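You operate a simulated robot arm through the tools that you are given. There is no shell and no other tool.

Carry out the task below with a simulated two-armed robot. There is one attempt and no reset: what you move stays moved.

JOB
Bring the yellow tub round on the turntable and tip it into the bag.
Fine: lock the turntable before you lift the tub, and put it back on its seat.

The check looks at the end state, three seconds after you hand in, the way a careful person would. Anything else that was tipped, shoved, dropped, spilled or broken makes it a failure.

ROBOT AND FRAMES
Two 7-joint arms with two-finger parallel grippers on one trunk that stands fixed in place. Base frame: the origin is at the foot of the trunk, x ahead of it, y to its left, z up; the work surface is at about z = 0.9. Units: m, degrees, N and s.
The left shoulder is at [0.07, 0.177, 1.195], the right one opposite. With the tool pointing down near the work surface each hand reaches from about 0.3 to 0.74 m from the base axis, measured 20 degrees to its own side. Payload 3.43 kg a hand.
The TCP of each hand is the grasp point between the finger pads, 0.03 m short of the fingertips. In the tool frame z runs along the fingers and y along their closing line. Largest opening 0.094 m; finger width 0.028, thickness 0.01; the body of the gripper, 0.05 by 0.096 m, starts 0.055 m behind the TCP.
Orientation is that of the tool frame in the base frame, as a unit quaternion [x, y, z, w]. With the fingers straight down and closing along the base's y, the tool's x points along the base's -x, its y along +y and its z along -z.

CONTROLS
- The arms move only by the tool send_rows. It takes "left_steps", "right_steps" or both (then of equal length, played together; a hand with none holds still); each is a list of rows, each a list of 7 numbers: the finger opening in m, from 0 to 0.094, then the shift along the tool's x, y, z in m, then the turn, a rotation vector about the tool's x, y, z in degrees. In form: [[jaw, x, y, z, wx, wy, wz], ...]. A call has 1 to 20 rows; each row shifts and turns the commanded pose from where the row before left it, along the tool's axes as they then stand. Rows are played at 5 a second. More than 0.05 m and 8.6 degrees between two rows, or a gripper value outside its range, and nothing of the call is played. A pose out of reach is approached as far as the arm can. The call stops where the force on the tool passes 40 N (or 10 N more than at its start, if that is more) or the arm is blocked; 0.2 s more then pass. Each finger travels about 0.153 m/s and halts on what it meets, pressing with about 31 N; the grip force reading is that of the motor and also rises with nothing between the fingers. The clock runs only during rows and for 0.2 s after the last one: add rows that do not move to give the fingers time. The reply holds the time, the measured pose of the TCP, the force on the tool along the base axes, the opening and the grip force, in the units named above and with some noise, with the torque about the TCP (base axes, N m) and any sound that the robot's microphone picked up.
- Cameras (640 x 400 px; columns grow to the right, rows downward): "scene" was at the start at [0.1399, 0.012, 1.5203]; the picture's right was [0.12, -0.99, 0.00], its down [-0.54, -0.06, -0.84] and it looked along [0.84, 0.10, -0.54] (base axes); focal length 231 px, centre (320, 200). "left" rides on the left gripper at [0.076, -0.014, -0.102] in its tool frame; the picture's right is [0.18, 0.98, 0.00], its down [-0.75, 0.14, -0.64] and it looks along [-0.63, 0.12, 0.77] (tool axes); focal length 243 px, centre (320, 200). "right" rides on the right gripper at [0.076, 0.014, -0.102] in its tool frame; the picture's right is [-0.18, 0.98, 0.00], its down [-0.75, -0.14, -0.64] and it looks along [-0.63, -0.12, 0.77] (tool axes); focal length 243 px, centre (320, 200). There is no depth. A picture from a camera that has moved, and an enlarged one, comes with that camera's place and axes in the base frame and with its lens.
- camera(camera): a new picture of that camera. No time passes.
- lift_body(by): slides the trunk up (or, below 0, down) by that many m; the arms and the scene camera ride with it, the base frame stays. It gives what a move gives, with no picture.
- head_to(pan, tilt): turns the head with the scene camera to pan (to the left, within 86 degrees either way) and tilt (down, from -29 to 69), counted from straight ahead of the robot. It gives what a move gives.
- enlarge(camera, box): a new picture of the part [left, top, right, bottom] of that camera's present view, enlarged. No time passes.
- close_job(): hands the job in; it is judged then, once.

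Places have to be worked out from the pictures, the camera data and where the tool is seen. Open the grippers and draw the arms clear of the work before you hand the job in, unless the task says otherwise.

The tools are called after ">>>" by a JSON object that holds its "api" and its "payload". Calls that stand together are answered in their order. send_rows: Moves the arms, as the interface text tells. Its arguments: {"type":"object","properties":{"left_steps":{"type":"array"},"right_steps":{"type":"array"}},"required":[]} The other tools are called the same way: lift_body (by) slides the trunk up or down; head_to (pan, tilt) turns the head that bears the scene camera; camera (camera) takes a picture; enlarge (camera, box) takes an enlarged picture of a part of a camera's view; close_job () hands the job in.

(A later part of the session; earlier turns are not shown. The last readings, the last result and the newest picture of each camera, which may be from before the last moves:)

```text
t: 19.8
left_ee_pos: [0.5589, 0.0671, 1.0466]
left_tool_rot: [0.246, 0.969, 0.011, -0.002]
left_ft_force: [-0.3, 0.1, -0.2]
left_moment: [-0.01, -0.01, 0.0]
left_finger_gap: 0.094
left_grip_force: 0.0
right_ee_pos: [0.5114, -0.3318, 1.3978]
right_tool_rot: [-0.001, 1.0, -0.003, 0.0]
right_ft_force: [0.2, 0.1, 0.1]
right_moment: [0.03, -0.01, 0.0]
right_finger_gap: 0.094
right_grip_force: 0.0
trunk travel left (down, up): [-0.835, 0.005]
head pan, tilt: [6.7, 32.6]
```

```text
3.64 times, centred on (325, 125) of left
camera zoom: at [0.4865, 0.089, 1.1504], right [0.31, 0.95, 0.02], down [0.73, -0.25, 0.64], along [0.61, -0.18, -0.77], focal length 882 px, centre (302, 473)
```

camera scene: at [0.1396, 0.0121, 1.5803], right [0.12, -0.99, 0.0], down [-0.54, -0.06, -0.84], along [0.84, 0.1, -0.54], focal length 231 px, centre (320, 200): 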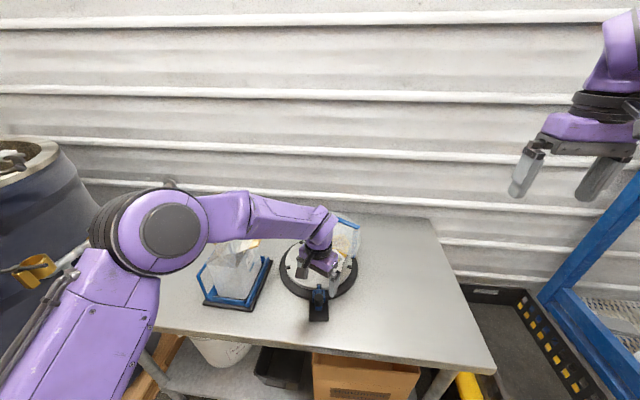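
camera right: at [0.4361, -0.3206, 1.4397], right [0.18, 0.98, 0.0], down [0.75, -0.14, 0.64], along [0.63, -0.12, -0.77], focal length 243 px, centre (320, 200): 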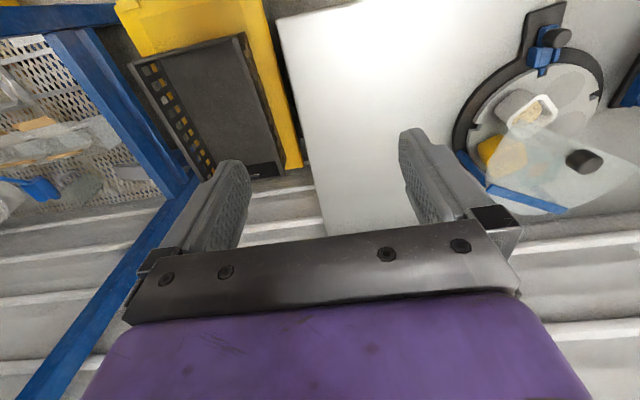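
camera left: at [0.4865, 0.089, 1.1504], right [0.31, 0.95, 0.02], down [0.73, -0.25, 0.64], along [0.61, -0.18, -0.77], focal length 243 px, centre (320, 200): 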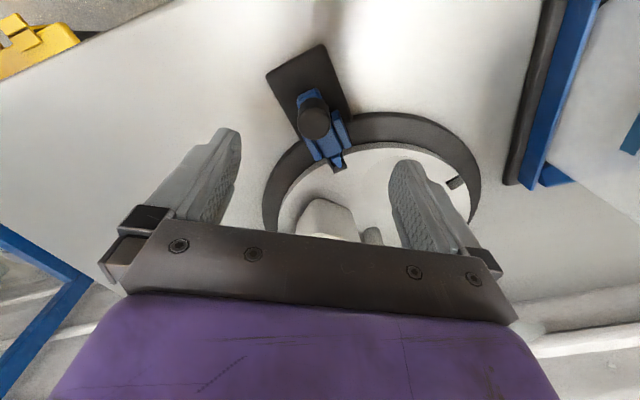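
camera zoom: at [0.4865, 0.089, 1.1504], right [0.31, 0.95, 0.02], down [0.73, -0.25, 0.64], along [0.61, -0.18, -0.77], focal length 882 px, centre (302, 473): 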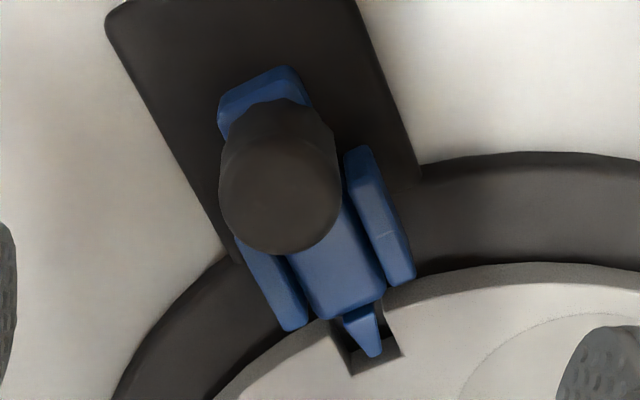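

The knob is centred between the fingers at about (0.558, 0.065). I'll lower to tip height about 0.943, above the slider and guides, and close on the knob.

>>> {"api": "send_rows", "payload": {"left_steps": [[0.07, 0.001, -0.002, 0.03, 0, 0, 0], [0.06, 0, 0, 0.03, 0, 0, 0], [0.06, 0, 0, 0.0146, 0, 0, 0], [0.06, 0, 0, 0, 0, 0, 0]]}}

>>> {"api": "camera", "payload": {"camera": "left"}}

>>> {"api": "enlarge", "payload": {"camera": "scene", "box": [290, 256, 350, 326]}}

```text
t: 20.8
left_ee_pos: [0.5563, 0.0671, 0.9742]
left_tool_rot: [0.246, 0.969, 0.011, -0.003]
left_ft_force: [0.0, -0.2, -0.4]
left_moment: [0.0, -0.01, 0.02]
left_finger_gap: 0.0599
left_grip_force: 0.1
right_ee_pos: [0.5117, -0.3323, 1.3975]
right_tool_rot: [-0.002, 1.0, -0.003, 0.0]
right_ft_force: [-0.2, -0.2, 0.4]
right_moment: [0.0, 0.0, -0.01]
right_finger_gap: 0.0939
right_grip_force: 0.1
trunk travel left (down, up): [-0.835, 0.005]
head pan, tilt: [6.7, 32.6]
```

```text
taken
camera left: at [0.4837, 0.0893, 1.0779], right [0.31, 0.95, 0.02], down [0.73, -0.25, 0.64], along [0.61, -0.18, -0.77], focal length 243 px, centre (320, 200)
```

left: 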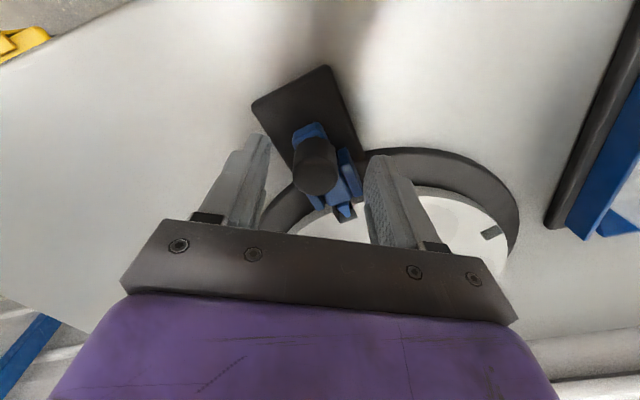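

```text
5.71 times, centred on (320, 291) of scene
camera zoom: at [0.14, 0.0121, 1.5803], right [0.12, -0.99, 0.0], down [-0.54, -0.06, -0.84], along [0.84, 0.1, -0.54], focal length 1320 px, centre (320, -320)
```

zoom: 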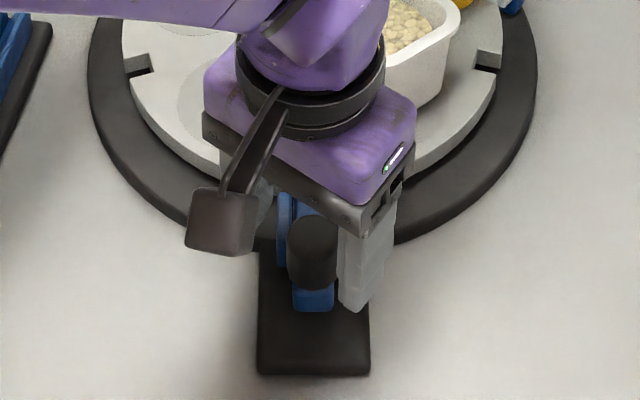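

The knob sits centred between the fingers. Closing on it.

>>> {"api": "send_rows", "payload": {"left_steps": [[0.03, 0, 0, 0, 0, 0, 0], [0.015, 0, 0, 0, 0, 0, 0], [0.015, 0, 0, 0, 0, 0, 0]]}}

>>> {"api": "camera", "payload": {"camera": "left"}}

```text
t: 21.6
left_ee_pos: [0.5556, 0.0666, 0.9746]
left_tool_rot: [0.247, 0.969, 0.012, -0.004]
left_ft_force: [-2.2, -3.4, 0.1]
left_moment: [-0.63, 0.11, -0.13]
left_finger_gap: 0.0271
left_grip_force: 30.7
right_ee_pos: [0.512, -0.3339, 1.3979]
right_tool_rot: [-0.003, 1.0, -0.002, 0.0]
right_ft_force: [-0.3, 0.1, 0.0]
right_moment: [0.01, -0.01, 0.01]
right_finger_gap: 0.094
right_grip_force: 0.1
trunk travel left (down, up): [-0.835, 0.005]
head pan, tilt: [6.7, 32.6]
```

```text
taken
camera left: at [0.4832, 0.088, 1.078], right [0.31, 0.95, 0.02], down [0.73, -0.25, 0.64], along [0.61, -0.18, -0.77], focal length 243 px, centre (320, 200)
```

left: 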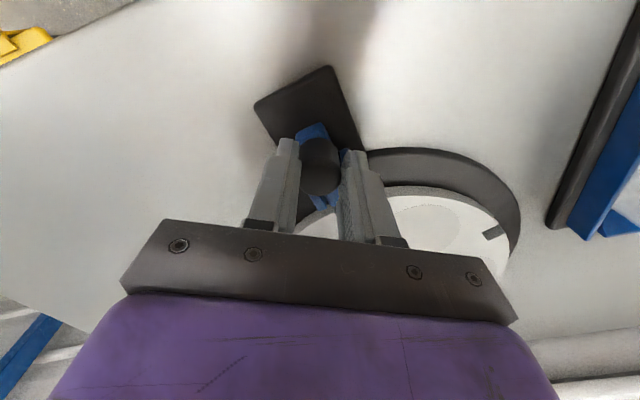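

Gripped at 27 mm. Now I'll pull the bolt back along its axis in small steps and watch the force.

>>> {"api": "send_rows", "payload": {"left_steps": [[0.015, 0.004, -0.003, 0, 0, 0, 0], [0.015, 0.004, -0.003, 0, 0, 0, 0], [0.015, 0.004, -0.003, 0, 0, 0, 0]]}}

>>> {"api": "camera", "payload": {"camera": "left"}}

```text
t: 22.4
left_ee_pos: [0.5414, 0.0635, 0.9744]
left_tool_rot: [0.247, 0.969, 0.011, -0.003]
left_ft_force: [0.2, -4.3, 0.4]
left_moment: [-0.48, -0.01, -0.17]
left_finger_gap: 0.0271
left_grip_force: 30.9
right_ee_pos: [0.5122, -0.3325, 1.3989]
right_tool_rot: [-0.002, 1.0, -0.002, -0.001]
right_ft_force: [-0.3, 0.4, -0.2]
right_moment: [-0.01, -0.03, -0.02]
right_finger_gap: 0.094
right_grip_force: 0.0
trunk travel left (down, up): [-0.835, 0.005]
head pan, tilt: [6.7, 32.6]
```

```text
taken
camera left: at [0.4686, 0.0861, 1.078], right [0.31, 0.95, 0.02], down [0.73, -0.25, 0.64], along [0.61, -0.18, -0.77], focal length 243 px, centre (320, 200)
```

left: 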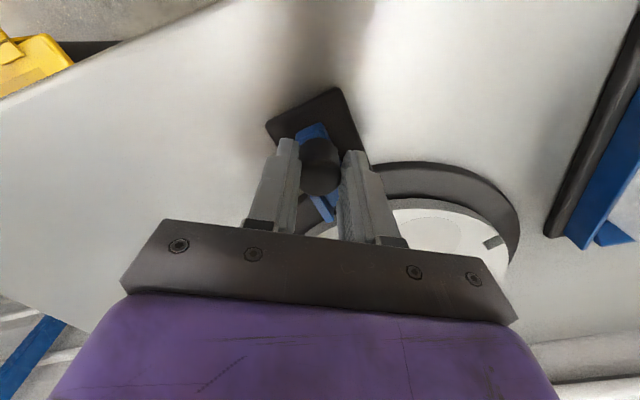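

The bolt slides freely with the hand, with no spring force showing. I'll keep pulling gently to find its end.

>>> {"api": "send_rows", "payload": {"left_steps": [[0.015, 0.0024, -0.0018, 0, 0, 0, 0], [0.015, 0.0024, -0.0018, 0, 0, 0, 0], [0.015, 0.0024, -0.0018, 0, 0, 0, 0]]}}

>>> {"api": "enlarge", "payload": {"camera": "left", "box": [240, 80, 400, 240]}}

>>> {"api": "enlarge", "payload": {"camera": "scene", "box": [290, 256, 350, 326]}}

```text
t: 23.2
left_ee_pos: [0.5341, 0.064, 0.9746]
left_tool_rot: [0.245, 0.969, 0.012, -0.004]
left_ft_force: [2.7, 2.9, 4.5]
left_moment: [0.23, 0.94, -0.15]
left_finger_gap: 0.0271
left_grip_force: 30.8
right_ee_pos: [0.5116, -0.3302, 1.3981]
right_tool_rot: [-0.002, 1.0, -0.002, 0.0]
right_ft_force: [-0.2, 0.8, 0.2]
right_moment: [-0.02, 0.04, 0.02]
right_finger_gap: 0.0941
right_grip_force: 0.0
trunk travel left (down, up): [-0.835, 0.005]
head pan, tilt: [6.7, 32.6]
```

```text
2.50 times, centred on (320, 160) of left
camera zoom: at [0.461, 0.085, 1.0779], right [0.31, 0.95, 0.02], down [0.73, -0.25, 0.64], along [0.61, -0.18, -0.77], focal length 606 px, centre (320, 300)
```

zoom: 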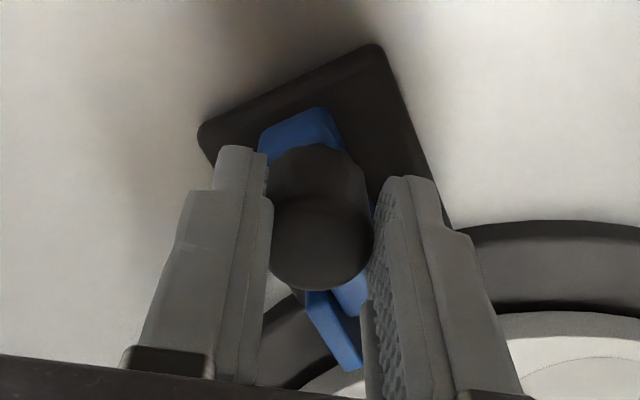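

```text
5.71 times, centred on (320, 291) of scene
camera zoom: at [0.1405, 0.0125, 1.5804], right [0.12, -0.99, 0.0], down [-0.54, -0.06, -0.84], along [0.84, 0.1, -0.54], focal length 1320 px, centre (320, -320)
```

zoom: 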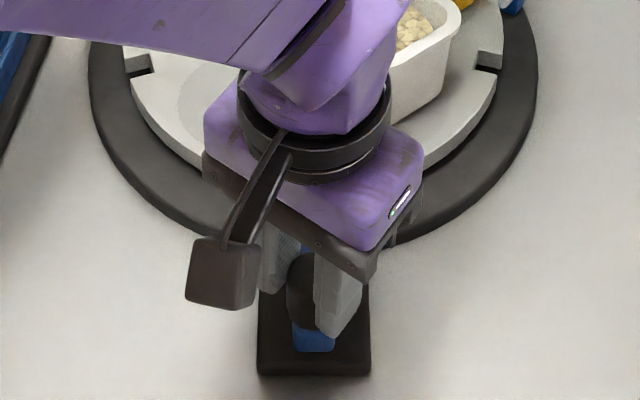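

>>> {"api": "send_rows", "payload": {"left_steps": [[0.015, 0.0024, -0.0018, 0, 0, 0, 0], [0.015, 0.0016, -0.0012, 0, 0, 0, 0]]}}

>>> {"api": "enlarge", "payload": {"camera": "left", "box": [240, 80, 400, 240]}}

```text
t: 23.8
left_ee_pos: [0.5289, 0.0604, 0.974]
left_tool_rot: [0.248, 0.969, 0.011, -0.003]
left_ft_force: [13.2, 0.7, 3.4]
left_moment: [0.03, -0.03, -0.01]
left_finger_gap: 0.0273
left_grip_force: 31.1
right_ee_pos: [0.5128, -0.3327, 1.3968]
right_tool_rot: [-0.001, 1.0, -0.002, -0.001]
right_ft_force: [-0.1, 0.5, -0.2]
right_moment: [0.0, -0.02, 0.02]
right_finger_gap: 0.0941
right_grip_force: 0.0
trunk travel left (down, up): [-0.835, 0.005]
head pan, tilt: [6.7, 32.6]
```

```text
2.50 times, centred on (320, 160) of left
camera zoom: at [0.4564, 0.0829, 1.0779], right [0.31, 0.95, 0.02], down [0.73, -0.25, 0.64], along [0.61, -0.18, -0.77], focal length 606 px, centre (320, 300)
```

zoom: 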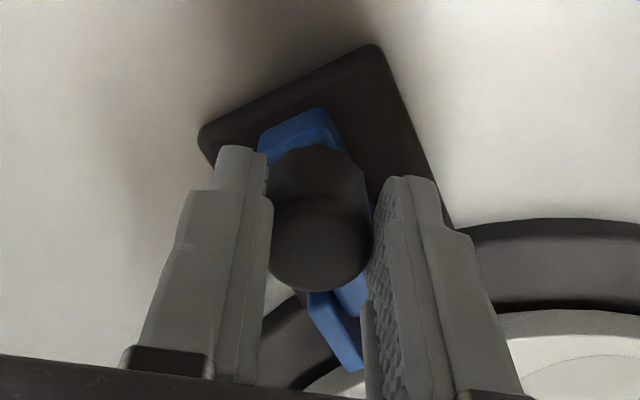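

>>> {"api": "enlarge", "payload": {"camera": "scene", "box": [290, 256, 350, 326]}}

>>> {"api": "camera", "payload": {"camera": "left"}}

```text
5.71 times, centred on (320, 291) of scene
camera zoom: at [0.1419, 0.0116, 1.5801], right [0.12, -0.99, 0.0], down [-0.54, -0.06, -0.84], along [0.84, 0.1, -0.54], focal length 1320 px, centre (320, -320)
```

zoom: 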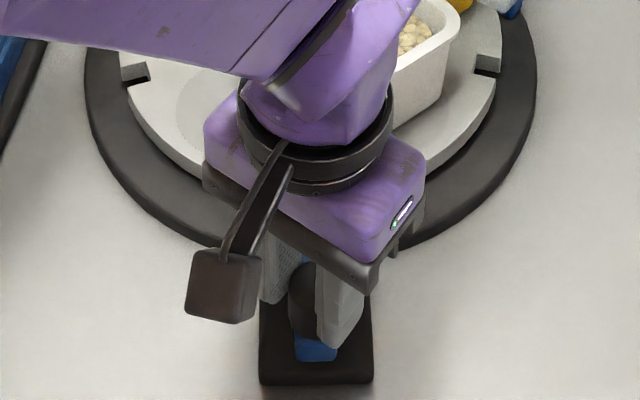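

```text
taken
camera left: at [0.4564, 0.0829, 1.0779], right [0.31, 0.95, 0.02], down [0.73, -0.25, 0.64], along [0.61, -0.18, -0.77], focal length 243 px, centre (320, 200)
```

left: 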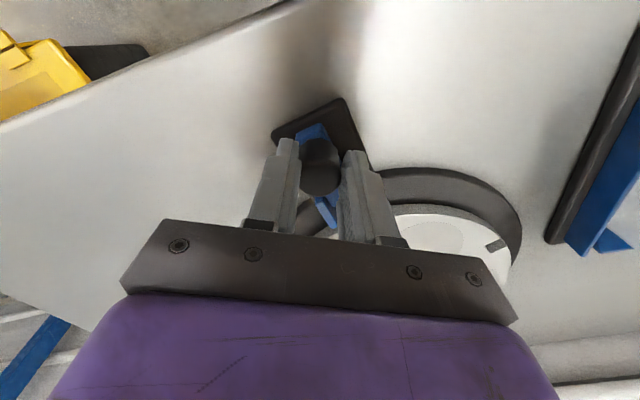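

The bolt reached its end stop, but the last pull dragged the whole turntable base about 5 mm toward me, so it isn't fixed down. I'll remember to push it back by that much. I'll release the knob now and check the bolt tip.

>>> {"api": "send_rows", "payload": {"left_steps": [[0.05, 0, 0, 0, 0, 0, 0], [0.06, 0, 0, 0, 0, 0, 0], [0.06, 0, 0, -0.035, 0, 0, 0], [0.06, 0, 0, -0.035, 0, 0, 0], [0.06, 0, 0, -0.03, 0, 0, 0]]}}

>>> {"api": "camera", "payload": {"camera": "left"}}

>>> {"api": "enlarge", "payload": {"camera": "left", "box": [240, 40, 420, 200]}}

>>> {"api": "enlarge", "payload": {"camera": "scene", "box": [290, 256, 350, 326]}}

```text
t: 25.0
left_ee_pos: [0.5269, 0.0609, 1.0748]
left_tool_rot: [0.247, 0.969, 0.011, -0.003]
left_ft_force: [0.0, -0.6, -0.3]
left_moment: [0.02, 0.01, -0.04]
left_finger_gap: 0.0598
left_grip_force: 0.1
right_ee_pos: [0.5131, -0.3318, 1.3984]
right_tool_rot: [-0.002, 1.0, -0.003, 0.001]
right_ft_force: [0.3, 0.1, 0.3]
right_moment: [0.04, 0.0, -0.02]
right_finger_gap: 0.0938
right_grip_force: 0.1
trunk travel left (down, up): [-0.835, 0.005]
head pan, tilt: [6.7, 32.6]
```

```text
taken
camera left: at [0.4542, 0.0818, 1.1785], right [0.31, 0.95, 0.02], down [0.73, -0.25, 0.64], along [0.61, -0.18, -0.77], focal length 243 px, centre (320, 200)
```

left: 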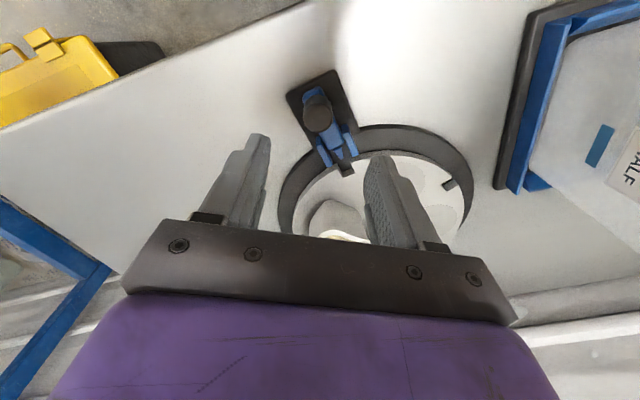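

```text
2.50 times, centred on (330, 120) of left
camera zoom: at [0.4542, 0.0818, 1.1785], right [0.31, 0.95, 0.02], down [0.73, -0.25, 0.64], along [0.61, -0.18, -0.77], focal length 606 px, centre (295, 400)
```

zoom: 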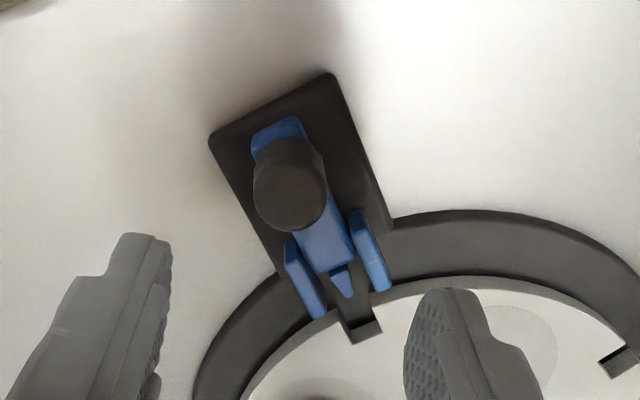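

```text
5.71 times, centred on (320, 291) of scene
camera zoom: at [0.1399, 0.0118, 1.5803], right [0.12, -0.99, 0.0], down [-0.54, -0.06, -0.84], along [0.84, 0.1, -0.54], focal length 1320 px, centre (320, -320)
```

zoom: 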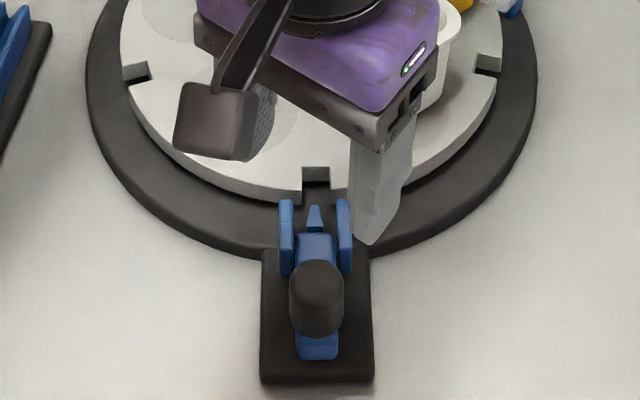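

The bolt is retracted and clear of the rim by several mm. A single finger in a notch would foul the lock or bring the hand camera near the bag. So I'll turn the platter by pressing closed fingertips on its bare top and dragging them along the arc. First I'll hover over the free area beside the front notch.

>>> {"api": "send_rows", "payload": {"left_steps": [[0.0, -0.026, 0.0267, 0.015, 0, 0, 0], [0.0, -0.026, 0.0267, 0.025, 0, 0, 0], [0.0, -0.026, 0.0267, 0.03, 0, 0, 0], [0.0, 0, 0, 0.01, 0, 0, 0], [0.0, 0, 0, 0, 0, 0, 0]]}}

>>> {"api": "camera", "payload": {"camera": "left"}}

>>> {"api": "enlarge", "payload": {"camera": "scene", "box": [270, 206, 370, 326]}}

```text
t: 26.2
left_ee_pos: [0.6324, 0.0941, 0.996]
left_tool_rot: [0.246, 0.969, 0.012, -0.003]
left_ft_force: [-0.3, -0.2, -0.3]
left_moment: [0.0, 0.02, -0.01]
left_finger_gap: 0.0
left_grip_force: 31.2
right_ee_pos: [0.5115, -0.3318, 1.3989]
right_tool_rot: [-0.001, 1.0, -0.002, 0.0]
right_ft_force: [0.0, 0.9, 0.6]
right_moment: [0.01, 0.01, 0.01]
right_finger_gap: 0.0941
right_grip_force: 0.0
trunk travel left (down, up): [-0.835, 0.005]
head pan, tilt: [6.7, 32.6]
```

```text
taken
camera left: at [0.5605, 0.1158, 1.0985], right [0.31, 0.95, 0.02], down [0.73, -0.25, 0.64], along [0.61, -0.18, -0.77], focal length 243 px, centre (320, 200)
```

left: 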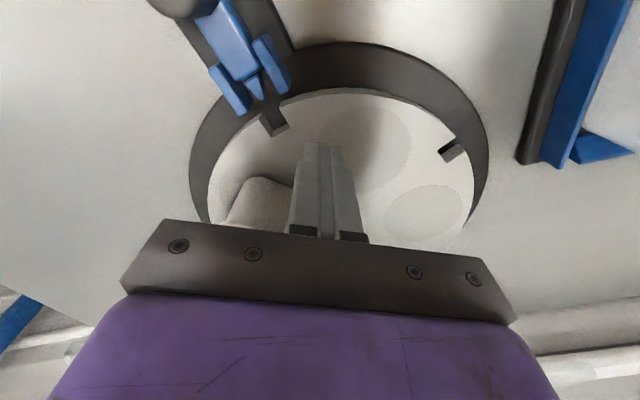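

```text
3.33 times, centred on (320, 266) of scene
camera zoom: at [0.1396, 0.0117, 1.5803], right [0.12, -0.99, 0.0], down [-0.54, -0.06, -0.84], along [0.84, 0.1, -0.54], focal length 770 px, centre (320, -20)
```

zoom: 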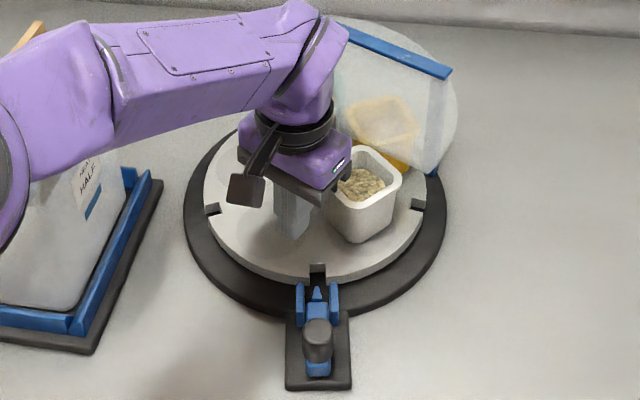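

The fingertips are over bare platter between the front notch and the empty seat. I'll descend gently to find the surface by force.

>>> {"api": "send_rows", "payload": {"left_steps": [[0.0, 0, 0, 0.02, 0, 0, 0], [0.0, 0, 0, 0.006, 0, 0, 0], [0.0, 0, 0, 0.004, 0, 0, 0], [0.0, 0, 0, 0, 0, 0, 0]]}}

```text
t: 27.2
left_ee_pos: [0.6344, 0.0945, 0.9639]
left_tool_rot: [0.247, 0.969, 0.012, -0.003]
left_ft_force: [0.0, 0.9, -0.4]
left_moment: [0.04, -0.01, -0.01]
left_finger_gap: 0.0
left_grip_force: 31.1
right_ee_pos: [0.5119, -0.3319, 1.3983]
right_tool_rot: [-0.001, 1.0, -0.003, -0.001]
right_ft_force: [-0.3, 0.1, 0.7]
right_moment: [0.0, 0.01, 0.0]
right_finger_gap: 0.0938
right_grip_force: 0.0
trunk travel left (down, up): [-0.835, 0.005]
head pan, tilt: [6.7, 32.6]
```

No contact yet at tip height about 0.934. I'll go down in small steps.

>>> {"api": "send_rows", "payload": {"left_steps": [[0.0, 0, 0, 0.002, 0, 0, 0], [0.0, 0, 0, 0.002, 0, 0, 0]]}}

>>> {"api": "enlarge", "payload": {"camera": "left", "box": [220, 60, 420, 200]}}

```text
t: 27.8
left_ee_pos: [0.6335, 0.095, 0.9636]
left_tool_rot: [0.246, 0.969, 0.011, 0.0]
left_ft_force: [4.8, 0.0, 15.1]
left_moment: [-0.19, -0.22, 0.09]
left_finger_gap: 0.0002
left_grip_force: 30.9
right_ee_pos: [0.5095, -0.3322, 1.3989]
right_tool_rot: [-0.001, 1.0, -0.003, 0.001]
right_ft_force: [-0.2, -0.4, 0.1]
right_moment: [0.0, 0.01, -0.01]
right_finger_gap: 0.0941
right_grip_force: 0.1
trunk travel left (down, up): [-0.835, 0.005]
head pan, tilt: [6.7, 32.6]
```

```text
2.86 times, centred on (320, 130) of left
camera zoom: at [0.5615, 0.1161, 1.067], right [0.31, 0.95, 0.02], down [0.73, -0.25, 0.64], along [0.62, -0.18, -0.77], focal length 693 px, centre (320, 400)
```

zoom: 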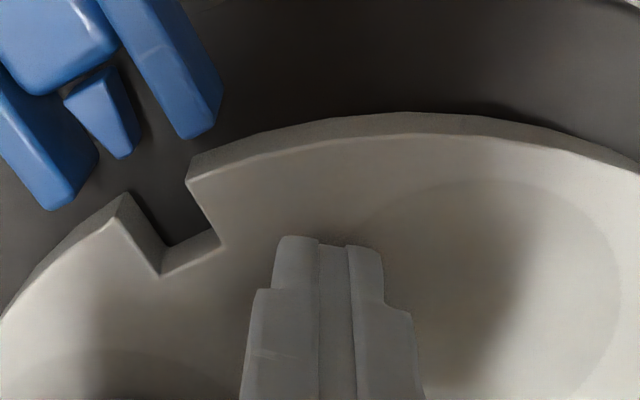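

Contact: about 15 N at tip height 0.934. I'll drag a small 10° test arc toward the left.

>>> {"api": "send_rows", "payload": {"left_steps": [[0.0, 0.0032, 0.0082, 0, 0, 0, 0], [0.0, 0.0025, 0.0084, 0, 0, 0, 0]]}}

>>> {"api": "enlarge", "payload": {"camera": "left", "box": [220, 60, 420, 200]}}

>>> {"api": "enlarge", "payload": {"camera": "scene", "box": [270, 206, 370, 326]}}

```text
t: 28.4
left_ee_pos: [0.6361, 0.1125, 0.9645]
left_tool_rot: [0.246, 0.969, 0.012, -0.001]
left_ft_force: [-1.3, -1.0, 23.2]
left_moment: [-0.31, -0.13, -0.1]
left_finger_gap: 0.0
left_grip_force: 30.9
right_ee_pos: [0.5075, -0.3319, 1.3985]
right_tool_rot: [-0.001, 1.0, -0.002, 0.002]
right_ft_force: [-0.7, -0.1, 0.6]
right_moment: [-0.01, -0.05, 0.05]
right_finger_gap: 0.0937
right_grip_force: 0.0
trunk travel left (down, up): [-0.835, 0.005]
head pan, tilt: [6.7, 32.6]
```

```text
2.86 times, centred on (320, 130) of left
camera zoom: at [0.5626, 0.1337, 1.0671], right [0.31, 0.95, 0.02], down [0.73, -0.25, 0.64], along [0.61, -0.18, -0.77], focal length 693 px, centre (320, 400)
```

zoom: 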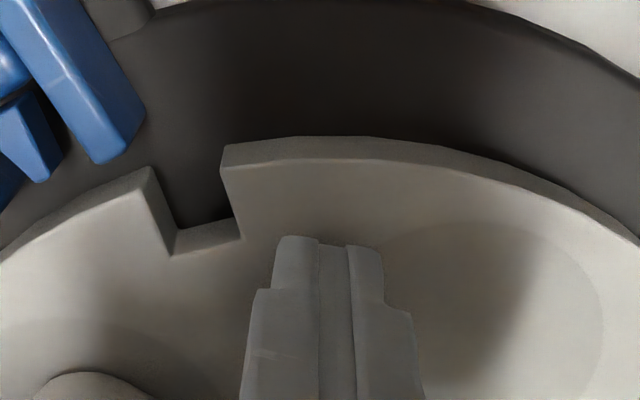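

```text
3.33 times, centred on (320, 266) of scene
camera zoom: at [0.1348, 0.0116, 1.581], right [0.12, -0.99, 0.0], down [-0.53, -0.06, -0.84], along [0.84, 0.1, -0.54], focal length 770 px, centre (320, -20)
```

zoom: 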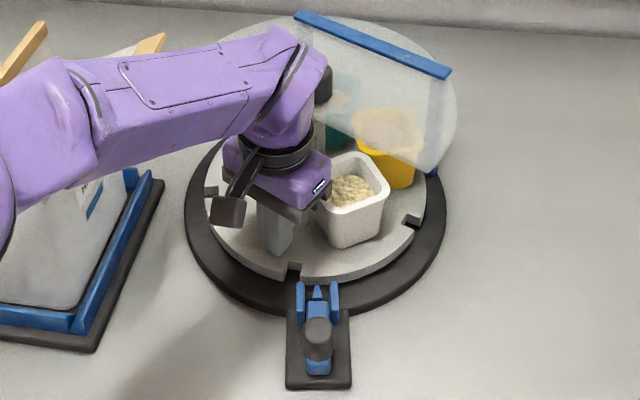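

The platter turns with the fingertips and the base stays put. I'll ease the press slightly and continue the arc about 30° more.

>>> {"api": "send_rows", "payload": {"left_steps": [[0.0, 0.0017, 0.0087, -0.0015, 0, 0, 0], [0.0, 0.001, 0.0087, 0, 0, 0, 0], [0.0, 0.0002, 0.0088, 0, 0, 0, 0], [0.0, -0.0005, 0.0088, 0, 0, 0, 0], [0.0, -0.0014, 0.0087, 0, 0, 0, 0], [0.0, -0.0021, 0.0085, 0, 0, 0, 0]]}}

>>> {"api": "camera", "payload": {"camera": "left"}}

>>> {"api": "enlarge", "payload": {"camera": "scene", "box": [230, 196, 370, 326]}}

```text
t: 29.8
left_ee_pos: [0.6625, 0.1591, 0.9639]
left_tool_rot: [0.246, 0.969, 0.012, -0.002]
left_ft_force: [-0.1, 0.9, 10.8]
left_moment: [-0.12, -0.07, 0.0]
left_finger_gap: 0.0
left_grip_force: 31.0
right_ee_pos: [0.5095, -0.332, 1.399]
right_tool_rot: [-0.001, 1.0, -0.003, 0.001]
right_ft_force: [-0.4, 0.0, 0.1]
right_moment: [-0.01, -0.01, 0.01]
right_finger_gap: 0.094
right_grip_force: 0.0
trunk travel left (down, up): [-0.835, 0.005]
head pan, tilt: [6.7, 32.6]
```

```text
taken
camera left: at [0.5897, 0.1807, 1.0673], right [0.31, 0.95, 0.02], down [0.73, -0.25, 0.64], along [0.61, -0.18, -0.77], focal length 243 px, centre (320, 200)
```

left: 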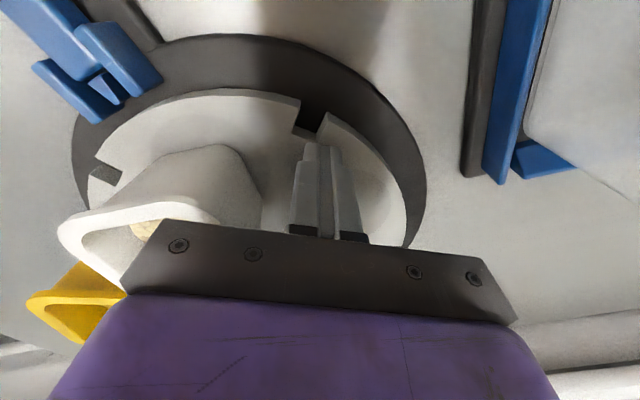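

```text
3.08 times, centred on (300, 261) of scene
camera zoom: at [0.1376, 0.0113, 1.5806], right [0.12, -0.99, 0.0], down [-0.53, -0.06, -0.84], along [0.84, 0.1, -0.54], focal length 711 px, centre (382, 12)
```

zoom: 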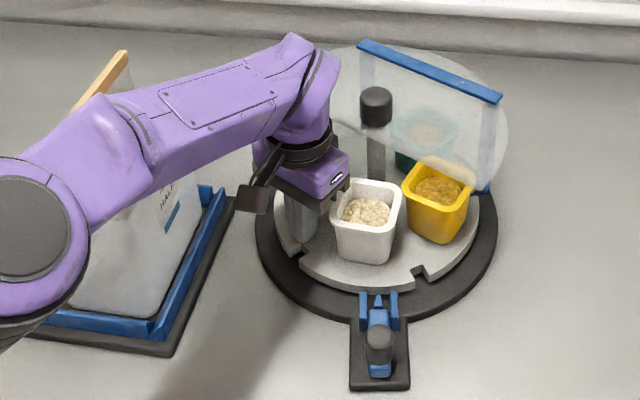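

The platter has turned about 40° and the yellow tub is coming out, with no disturbance. I'll lift, set the fingers back to about φ = 34°, ahead of the white tub, and drag another 20°.

>>> {"api": "send_rows", "payload": {"left_steps": [[0.0, 0, 0, -0.018, 0, 0, 0], [0.0, 0.0074, -0.0339, 0, 0, 0, 0], [0.0, 0, 0, 0, 0, 0, 0]]}}

>>> {"api": "camera", "payload": {"camera": "left"}}

```text
t: 30.6
left_ee_pos: [0.6404, 0.1329, 0.9805]
left_tool_rot: [0.246, 0.969, 0.011, -0.004]
left_ft_force: [0.2, -0.4, 0.3]
left_moment: [0.01, 0.04, 0.02]
left_finger_gap: 0.0
left_grip_force: 30.6
right_ee_pos: [0.5117, -0.3325, 1.3975]
right_tool_rot: [-0.002, 1.0, -0.002, 0.001]
right_ft_force: [0.0, -0.1, 0.7]
right_moment: [-0.03, 0.04, 0.01]
right_finger_gap: 0.094
right_grip_force: 0.1
trunk travel left (down, up): [-0.835, 0.005]
head pan, tilt: [6.7, 32.6]
```

```text
taken
camera left: at [0.5688, 0.155, 1.0835], right [0.31, 0.95, 0.02], down [0.73, -0.25, 0.64], along [0.61, -0.18, -0.77], focal length 243 px, centre (320, 200)
```

left: 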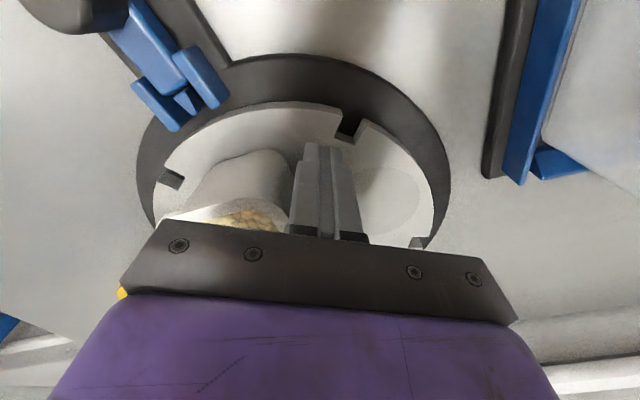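

>>> {"api": "send_rows", "payload": {"left_steps": [[0.0, 0, 0, 0.018, 0, 0, 0], [0.0, 0, 0.0091, 0, 0, 0, 0], [0.0, -0.0008, 0.0091, 0, 0, 0, 0], [0.0, -0.0016, 0.009, 0, 0, 0, 0], [0.0, -0.0024, 0.0088, 0, 0, 0, 0]]}}

>>> {"api": "camera", "payload": {"camera": "left"}}

>>> {"api": "enlarge", "payload": {"camera": "scene", "box": [230, 196, 370, 326]}}

```text
t: 31.8
left_ee_pos: [0.6622, 0.1606, 0.964]
left_tool_rot: [0.246, 0.969, 0.012, -0.002]
left_ft_force: [1.2, 0.1, 2.1]
left_moment: [-0.05, -0.05, 0.04]
left_finger_gap: 0.0
left_grip_force: 30.4
right_ee_pos: [0.5115, -0.3312, 1.398]
right_tool_rot: [-0.003, 1.0, -0.003, 0.0]
right_ft_force: [0.4, 0.3, 0.4]
right_moment: [0.03, 0.01, 0.01]
right_finger_gap: 0.0939
right_grip_force: 0.1
trunk travel left (down, up): [-0.835, 0.005]
head pan, tilt: [6.7, 32.6]
```

```text
taken
camera left: at [0.589, 0.1823, 1.0676], right [0.31, 0.95, 0.02], down [0.73, -0.25, 0.64], along [0.61, -0.18, -0.77], focal length 243 px, centre (320, 200)
```

left: 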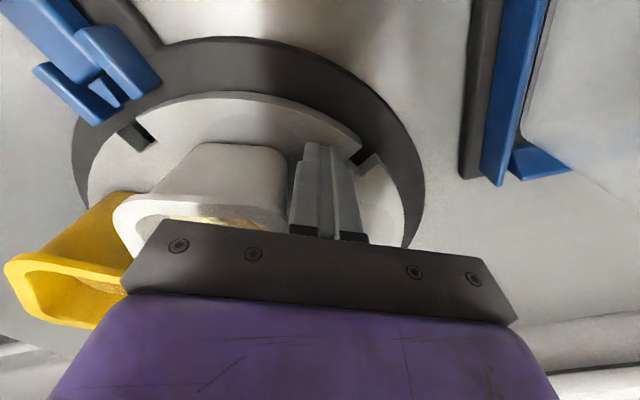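

```text
3.08 times, centred on (300, 261) of scene
camera zoom: at [0.1399, 0.0122, 1.5803], right [0.12, -0.99, 0.0], down [-0.54, -0.06, -0.84], along [0.84, 0.1, -0.54], focal length 711 px, centre (382, 12)
```

zoom: 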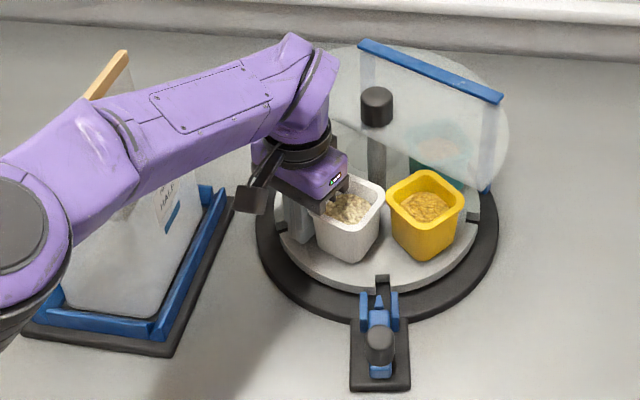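

The platter has turned nearly 70°, so a notch is almost at the bolt again, with white and yellow on either side. I'll lift above the tub rims, shift to the gap between the white and yellow tubs, and look before descending.

>>> {"api": "send_rows", "payload": {"left_steps": [[0.0, 0, 0.001, -0.045, 0, 0, 0], [0.0, 0, 0, -0.05, 0, 0, 0], [0.0, -0.0046, -0.0326, 0, 0, 0, 0], [0.0, -0.0046, -0.0326, 0, 0, 0, 0], [0.0, -0.0046, -0.0336, 0, 0, 0, 0], [0.0, 0, 0, 0, 0, 0, 0]]}}

>>> {"api": "camera", "payload": {"camera": "left"}}

>>> {"api": "enlarge", "payload": {"camera": "scene", "box": [230, 196, 370, 326]}}

```text
t: 33.2
left_ee_pos: [0.6272, 0.0682, 1.0535]
left_tool_rot: [0.246, 0.969, 0.012, -0.003]
left_ft_force: [-0.1, 1.0, 0.1]
left_moment: [0.01, -0.01, -0.03]
left_finger_gap: 0.0
left_grip_force: 31.1
right_ee_pos: [0.5114, -0.3317, 1.3974]
right_tool_rot: [-0.001, 1.0, -0.003, 0.0]
right_ft_force: [-0.5, -1.0, -0.6]
right_moment: [-0.01, 0.03, 0.03]
right_finger_gap: 0.0942
right_grip_force: 0.0
trunk travel left (down, up): [-0.835, 0.005]
head pan, tilt: [6.7, 32.6]
```

```text
taken
camera left: at [0.5547, 0.0901, 1.1568], right [0.31, 0.95, 0.02], down [0.73, -0.25, 0.64], along [0.61, -0.18, -0.77], focal length 243 px, centre (320, 200)
```

left: 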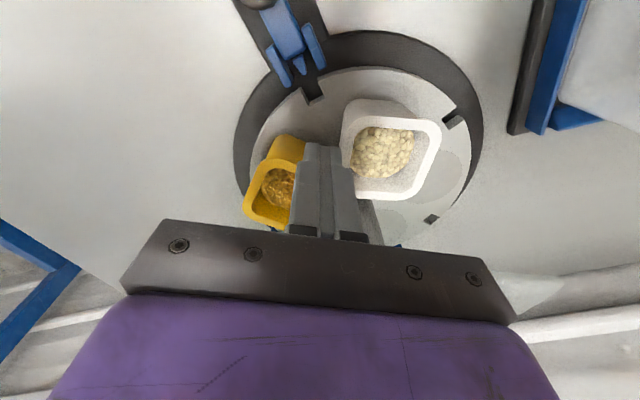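

```text
3.08 times, centred on (300, 261) of scene
camera zoom: at [0.1403, 0.012, 1.5803], right [0.12, -0.99, 0.0], down [-0.54, -0.06, -0.84], along [0.84, 0.1, -0.54], focal length 711 px, centre (382, 12)
```

zoom: 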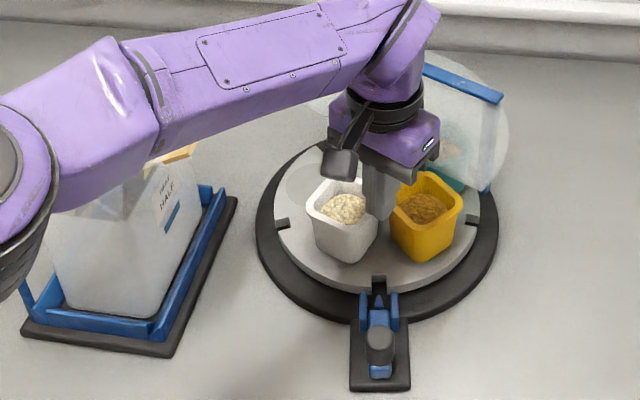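

The spot below the fingertips lies between the two tubs, just inside the notch. Descending into the gap.

>>> {"api": "send_rows", "payload": {"left_steps": [[0.0, 0, 0, 0.04, 0, 0, 0], [0.0, 0, 0, 0.035, 0, 0, 0], [0.0, 0, 0, 0, 0, 0, 0]]}}

>>> {"api": "camera", "payload": {"camera": "left"}}

```text
t: 34.0
left_ee_pos: [0.6271, 0.0684, 0.9807]
left_tool_rot: [0.246, 0.969, 0.012, -0.002]
left_ft_force: [-0.6, 0.3, 0.3]
left_moment: [0.01, 0.01, -0.02]
left_finger_gap: 0.0002
left_grip_force: 30.8
right_ee_pos: [0.5107, -0.3324, 1.3982]
right_tool_rot: [-0.002, 1.0, -0.003, 0.0]
right_ft_force: [0.1, 0.0, 0.0]
right_moment: [-0.03, -0.01, 0.01]
right_finger_gap: 0.0937
right_grip_force: 0.0
trunk travel left (down, up): [-0.835, 0.005]
head pan, tilt: [6.7, 32.6]
```

```text
taken
camera left: at [0.5542, 0.0909, 1.0841], right [0.31, 0.95, 0.02], down [0.73, -0.25, 0.64], along [0.61, -0.18, -0.77], focal length 243 px, centre (320, 200)
```

left: 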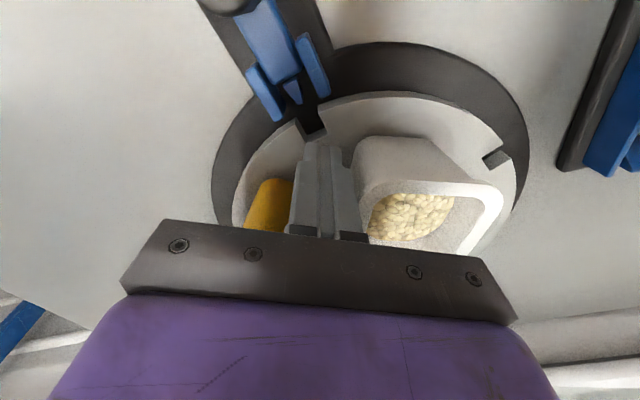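

>>> {"api": "send_rows", "payload": {"left_steps": [[0.0, 0, 0, 0.014, 0, 0, 0], [0.0, 0, 0, 0.004, 0, 0, 0], [0.0, 0, 0, 0.002, 0, 0, 0]]}}

```text
t: 34.8
left_ee_pos: [0.628, 0.0701, 0.9641]
left_tool_rot: [0.246, 0.969, 0.012, 0.0]
left_ft_force: [3.9, 0.9, 14.4]
left_moment: [-0.16, -0.22, 0.01]
left_finger_gap: 0.0001
left_grip_force: 31.6
right_ee_pos: [0.5111, -0.3323, 1.3981]
right_tool_rot: [-0.002, 1.0, -0.002, 0.0]
right_ft_force: [-0.3, 0.5, 0.0]
right_moment: [-0.01, 0.01, 0.03]
right_finger_gap: 0.0941
right_grip_force: 0.1
trunk travel left (down, up): [-0.835, 0.005]
head pan, tilt: [6.7, 32.6]
```

Pressing at about 14 N between the tubs. I'll drag about 27° first, then check.

>>> {"api": "send_rows", "payload": {"left_steps": [[0.0, 0.0059, 0.0083, 0, 0, 0, 0], [0.0, 0.0049, 0.0089, 0, 0, 0, 0], [0.0, 0.0041, 0.0093, 0, 0, 0, 0], [0.0, 0.0033, 0.0096, 0, 0, 0, 0], [0.0, 0.0022, 0.0098, 0, 0, 0, 0]]}}

>>> {"api": "camera", "payload": {"camera": "left"}}

>>> {"api": "enlarge", "payload": {"camera": "scene", "box": [230, 196, 370, 326]}}

```text
t: 36.0
left_ee_pos: [0.6289, 0.1193, 0.9658]
left_tool_rot: [0.246, 0.969, 0.011, -0.002]
left_ft_force: [-5.7, 1.4, 9.3]
left_moment: [-0.04, 0.16, -0.04]
left_finger_gap: 0.0
left_grip_force: 30.8
right_ee_pos: [0.5088, -0.3316, 1.3995]
right_tool_rot: [-0.002, 1.0, -0.002, 0.001]
right_ft_force: [-0.2, 0.3, 0.6]
right_moment: [0.03, -0.03, -0.01]
right_finger_gap: 0.094
right_grip_force: 0.1
trunk travel left (down, up): [-0.835, 0.005]
head pan, tilt: [6.7, 32.6]
```

```text
taken
camera left: at [0.556, 0.1418, 1.0674], right [0.31, 0.95, 0.02], down [0.73, -0.25, 0.64], along [0.61, -0.18, -0.77], focal length 243 px, centre (320, 200)
```

left: 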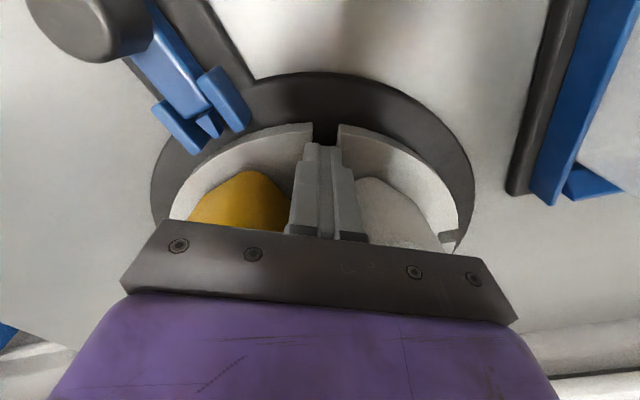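

```text
3.08 times, centred on (300, 261) of scene
camera zoom: at [0.1366, 0.0124, 1.5806], right [0.12, -0.99, 0.0], down [-0.53, -0.06, -0.84], along [0.84, 0.1, -0.54], focal length 711 px, centre (382, 12)
```

zoom: 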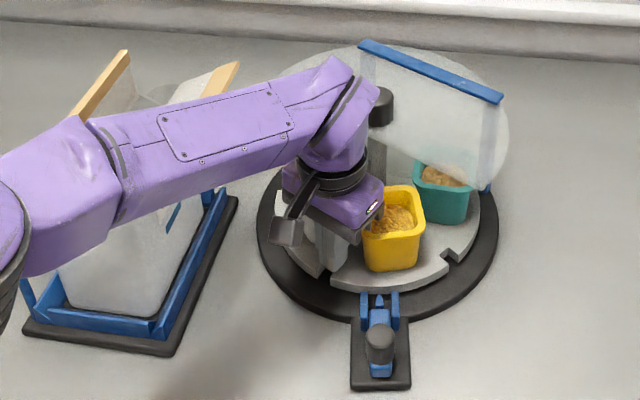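

The yellow tub is moving to the front and the green one follows. I'll continue the arc about 29° more, easing outward slightly and holding at the end.

>>> {"api": "send_rows", "payload": {"left_steps": [[0.0, 0.0032, 0.0098, 0.001, 0, 0, 0], [0.0, 0.0006, 0.0109, 0, 0, 0, 0], [0.0, -0.0006, 0.0108, 0, 0, 0, 0], [0.0, -0.0017, 0.0107, 0, 0, 0, 0], [0.0, -0.0014, 0.0052, 0, 0, 0, 0], [0.0, 0, 0, 0, 0, 0, 0]]}}

>>> {"api": "camera", "payload": {"camera": "left"}}

>>> {"api": "enlarge", "payload": {"camera": "scene", "box": [230, 196, 370, 326]}}

```text
t: 37.4
left_ee_pos: [0.654, 0.161, 0.9642]
left_tool_rot: [0.246, 0.969, 0.011, -0.003]
left_ft_force: [0.3, 0.6, 7.3]
left_moment: [-0.04, -0.04, 0.06]
left_finger_gap: 0.0001
left_grip_force: 30.8
right_ee_pos: [0.5099, -0.332, 1.3988]
right_tool_rot: [-0.002, 1.0, -0.003, 0.0]
right_ft_force: [0.9, 1.0, 0.0]
right_moment: [0.01, -0.01, 0.03]
right_finger_gap: 0.094
right_grip_force: 0.0
trunk travel left (down, up): [-0.835, 0.005]
head pan, tilt: [6.7, 32.6]
```

```text
taken
camera left: at [0.5815, 0.1819, 1.0674], right [0.31, 0.95, 0.02], down [0.73, -0.25, 0.64], along [0.61, -0.18, -0.77], focal length 243 px, centre (320, 200)
```

left: 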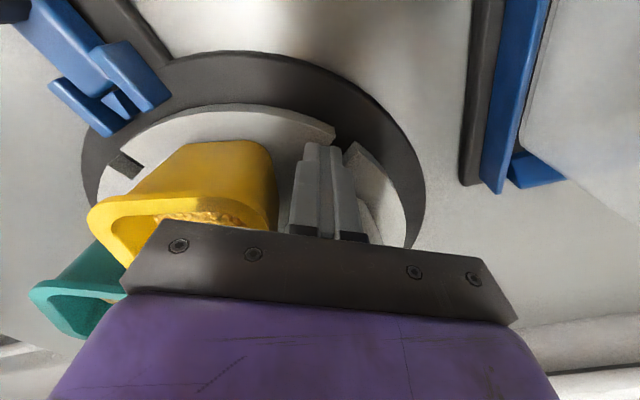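

```text
3.08 times, centred on (300, 261) of scene
camera zoom: at [0.1383, 0.0117, 1.5805], right [0.12, -0.99, 0.0], down [-0.53, -0.06, -0.84], along [0.84, 0.1, -0.54], focal length 711 px, centre (382, 12)
```

zoom: 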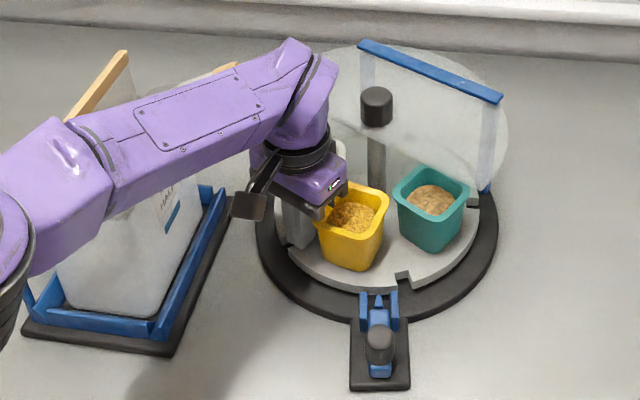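

About 12–14° remain to line the next notch up with the bolt. I'll nudge 7° slowly and check the alignment.

>>> {"api": "send_rows", "payload": {"left_steps": [[0.0, -0.0009, 0.0031, 0.0015, 0, 0, 0], [0.0, -0.0009, 0.0031, 0, 0, 0, 0], [0.0, -0.0011, 0.0031, 0, 0, 0, 0], [0.0, -0.0011, 0.003, 0, 0, 0, 0], [0.0, 0, 0, 0, 0, 0, 0]]}}

>>> {"api": "camera", "payload": {"camera": "left"}}

>>> {"api": "enlarge", "payload": {"camera": "scene", "box": [290, 246, 350, 316]}}

```text
t: 38.6
left_ee_pos: [0.6614, 0.1662, 0.9644]
left_tool_rot: [0.248, 0.969, 0.012, -0.002]
left_ft_force: [4.8, -4.1, 23.1]
left_moment: [-0.42, -0.3, -0.01]
left_finger_gap: 0.0
left_grip_force: 31.0
right_ee_pos: [0.5081, -0.3341, 1.3987]
right_tool_rot: [-0.001, 1.0, -0.002, 0.001]
right_ft_force: [-1.1, 0.5, 0.5]
right_moment: [-0.01, 0.01, 0.01]
right_finger_gap: 0.0942
right_grip_force: 0.0
trunk travel left (down, up): [-0.835, 0.005]
head pan, tilt: [6.7, 32.6]
```

```text
taken
camera left: at [0.5882, 0.1886, 1.0672], right [0.31, 0.95, 0.02], down [0.73, -0.25, 0.64], along [0.61, -0.18, -0.77], focal length 243 px, centre (320, 200)
```

left: 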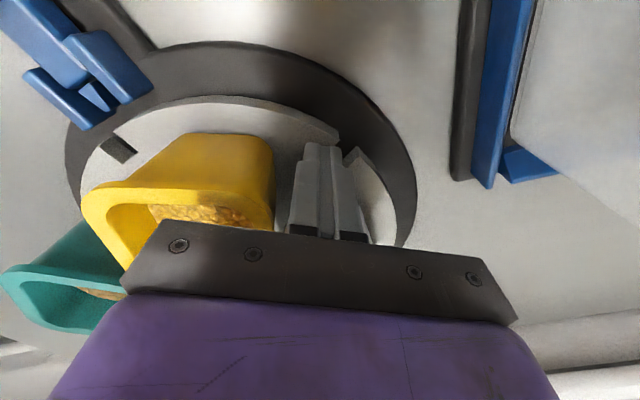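

```text
5.71 times, centred on (320, 281) of scene
camera zoom: at [0.1363, 0.0095, 1.5808], right [0.12, -0.99, 0.0], down [-0.53, -0.06, -0.84], along [0.84, 0.1, -0.54], focal length 1320 px, centre (320, -263)
```

zoom: 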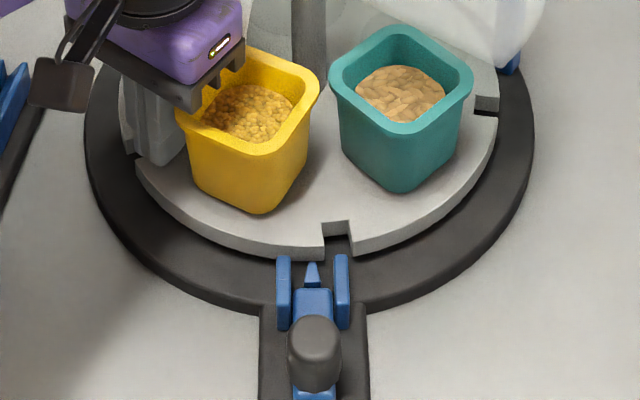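

The notch still needs about 7° more. Continuing slowly with a slightly lighter press.

>>> {"api": "send_rows", "payload": {"left_steps": [[0.0, -0.0013, 0.003, -0.001, 0, 0, 0], [0.0, -0.0014, 0.003, 0, 0, 0, 0], [0.0, -0.0015, 0.003, 0, 0, 0, 0], [0.0, -0.0015, 0.0029, 0, 0, 0, 0], [0.0, 0, 0, 0, 0, 0, 0]]}}

>>> {"api": "camera", "payload": {"camera": "left"}}

>>> {"api": "enlarge", "payload": {"camera": "scene", "box": [290, 246, 350, 316]}}

```text
t: 39.8
left_ee_pos: [0.671, 0.1764, 0.9651]
left_tool_rot: [0.246, 0.969, 0.014, -0.003]
left_ft_force: [-1.1, 0.3, 0.6]
left_moment: [0.0, -0.03, 0.0]
left_finger_gap: 0.0002
left_grip_force: 30.9
right_ee_pos: [0.5087, -0.3344, 1.398]
right_tool_rot: [-0.002, 1.0, -0.001, 0.001]
right_ft_force: [-0.4, -0.5, -0.1]
right_moment: [0.01, -0.01, -0.01]
right_finger_gap: 0.0941
right_grip_force: 0.1
trunk travel left (down, up): [-0.835, 0.005]
head pan, tilt: [6.7, 32.6]
```

```text
taken
camera left: at [0.5982, 0.1973, 1.0677], right [0.31, 0.95, 0.03], down [0.73, -0.25, 0.64], along [0.61, -0.18, -0.77], focal length 243 px, centre (320, 200)
```

left: 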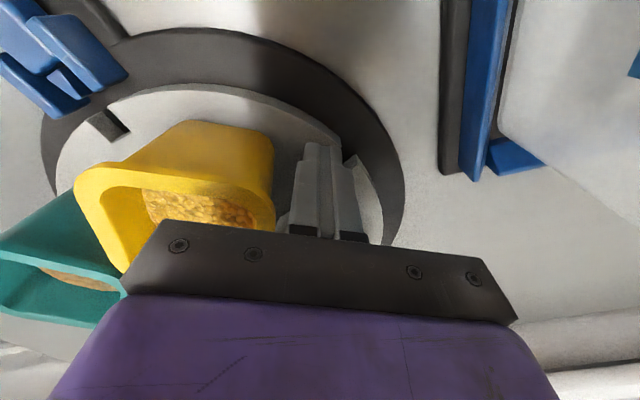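

```text
5.71 times, centred on (320, 281) of scene
camera zoom: at [0.1364, 0.0086, 1.5806], right [0.12, -0.99, 0.0], down [-0.53, -0.06, -0.84], along [0.84, 0.1, -0.54], focal length 1320 px, centre (320, -263)
```

zoom: 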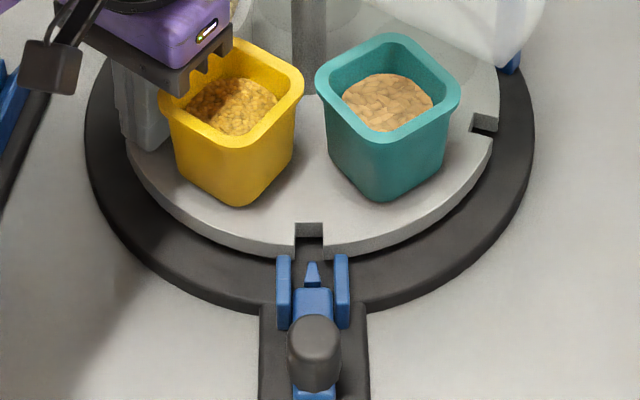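

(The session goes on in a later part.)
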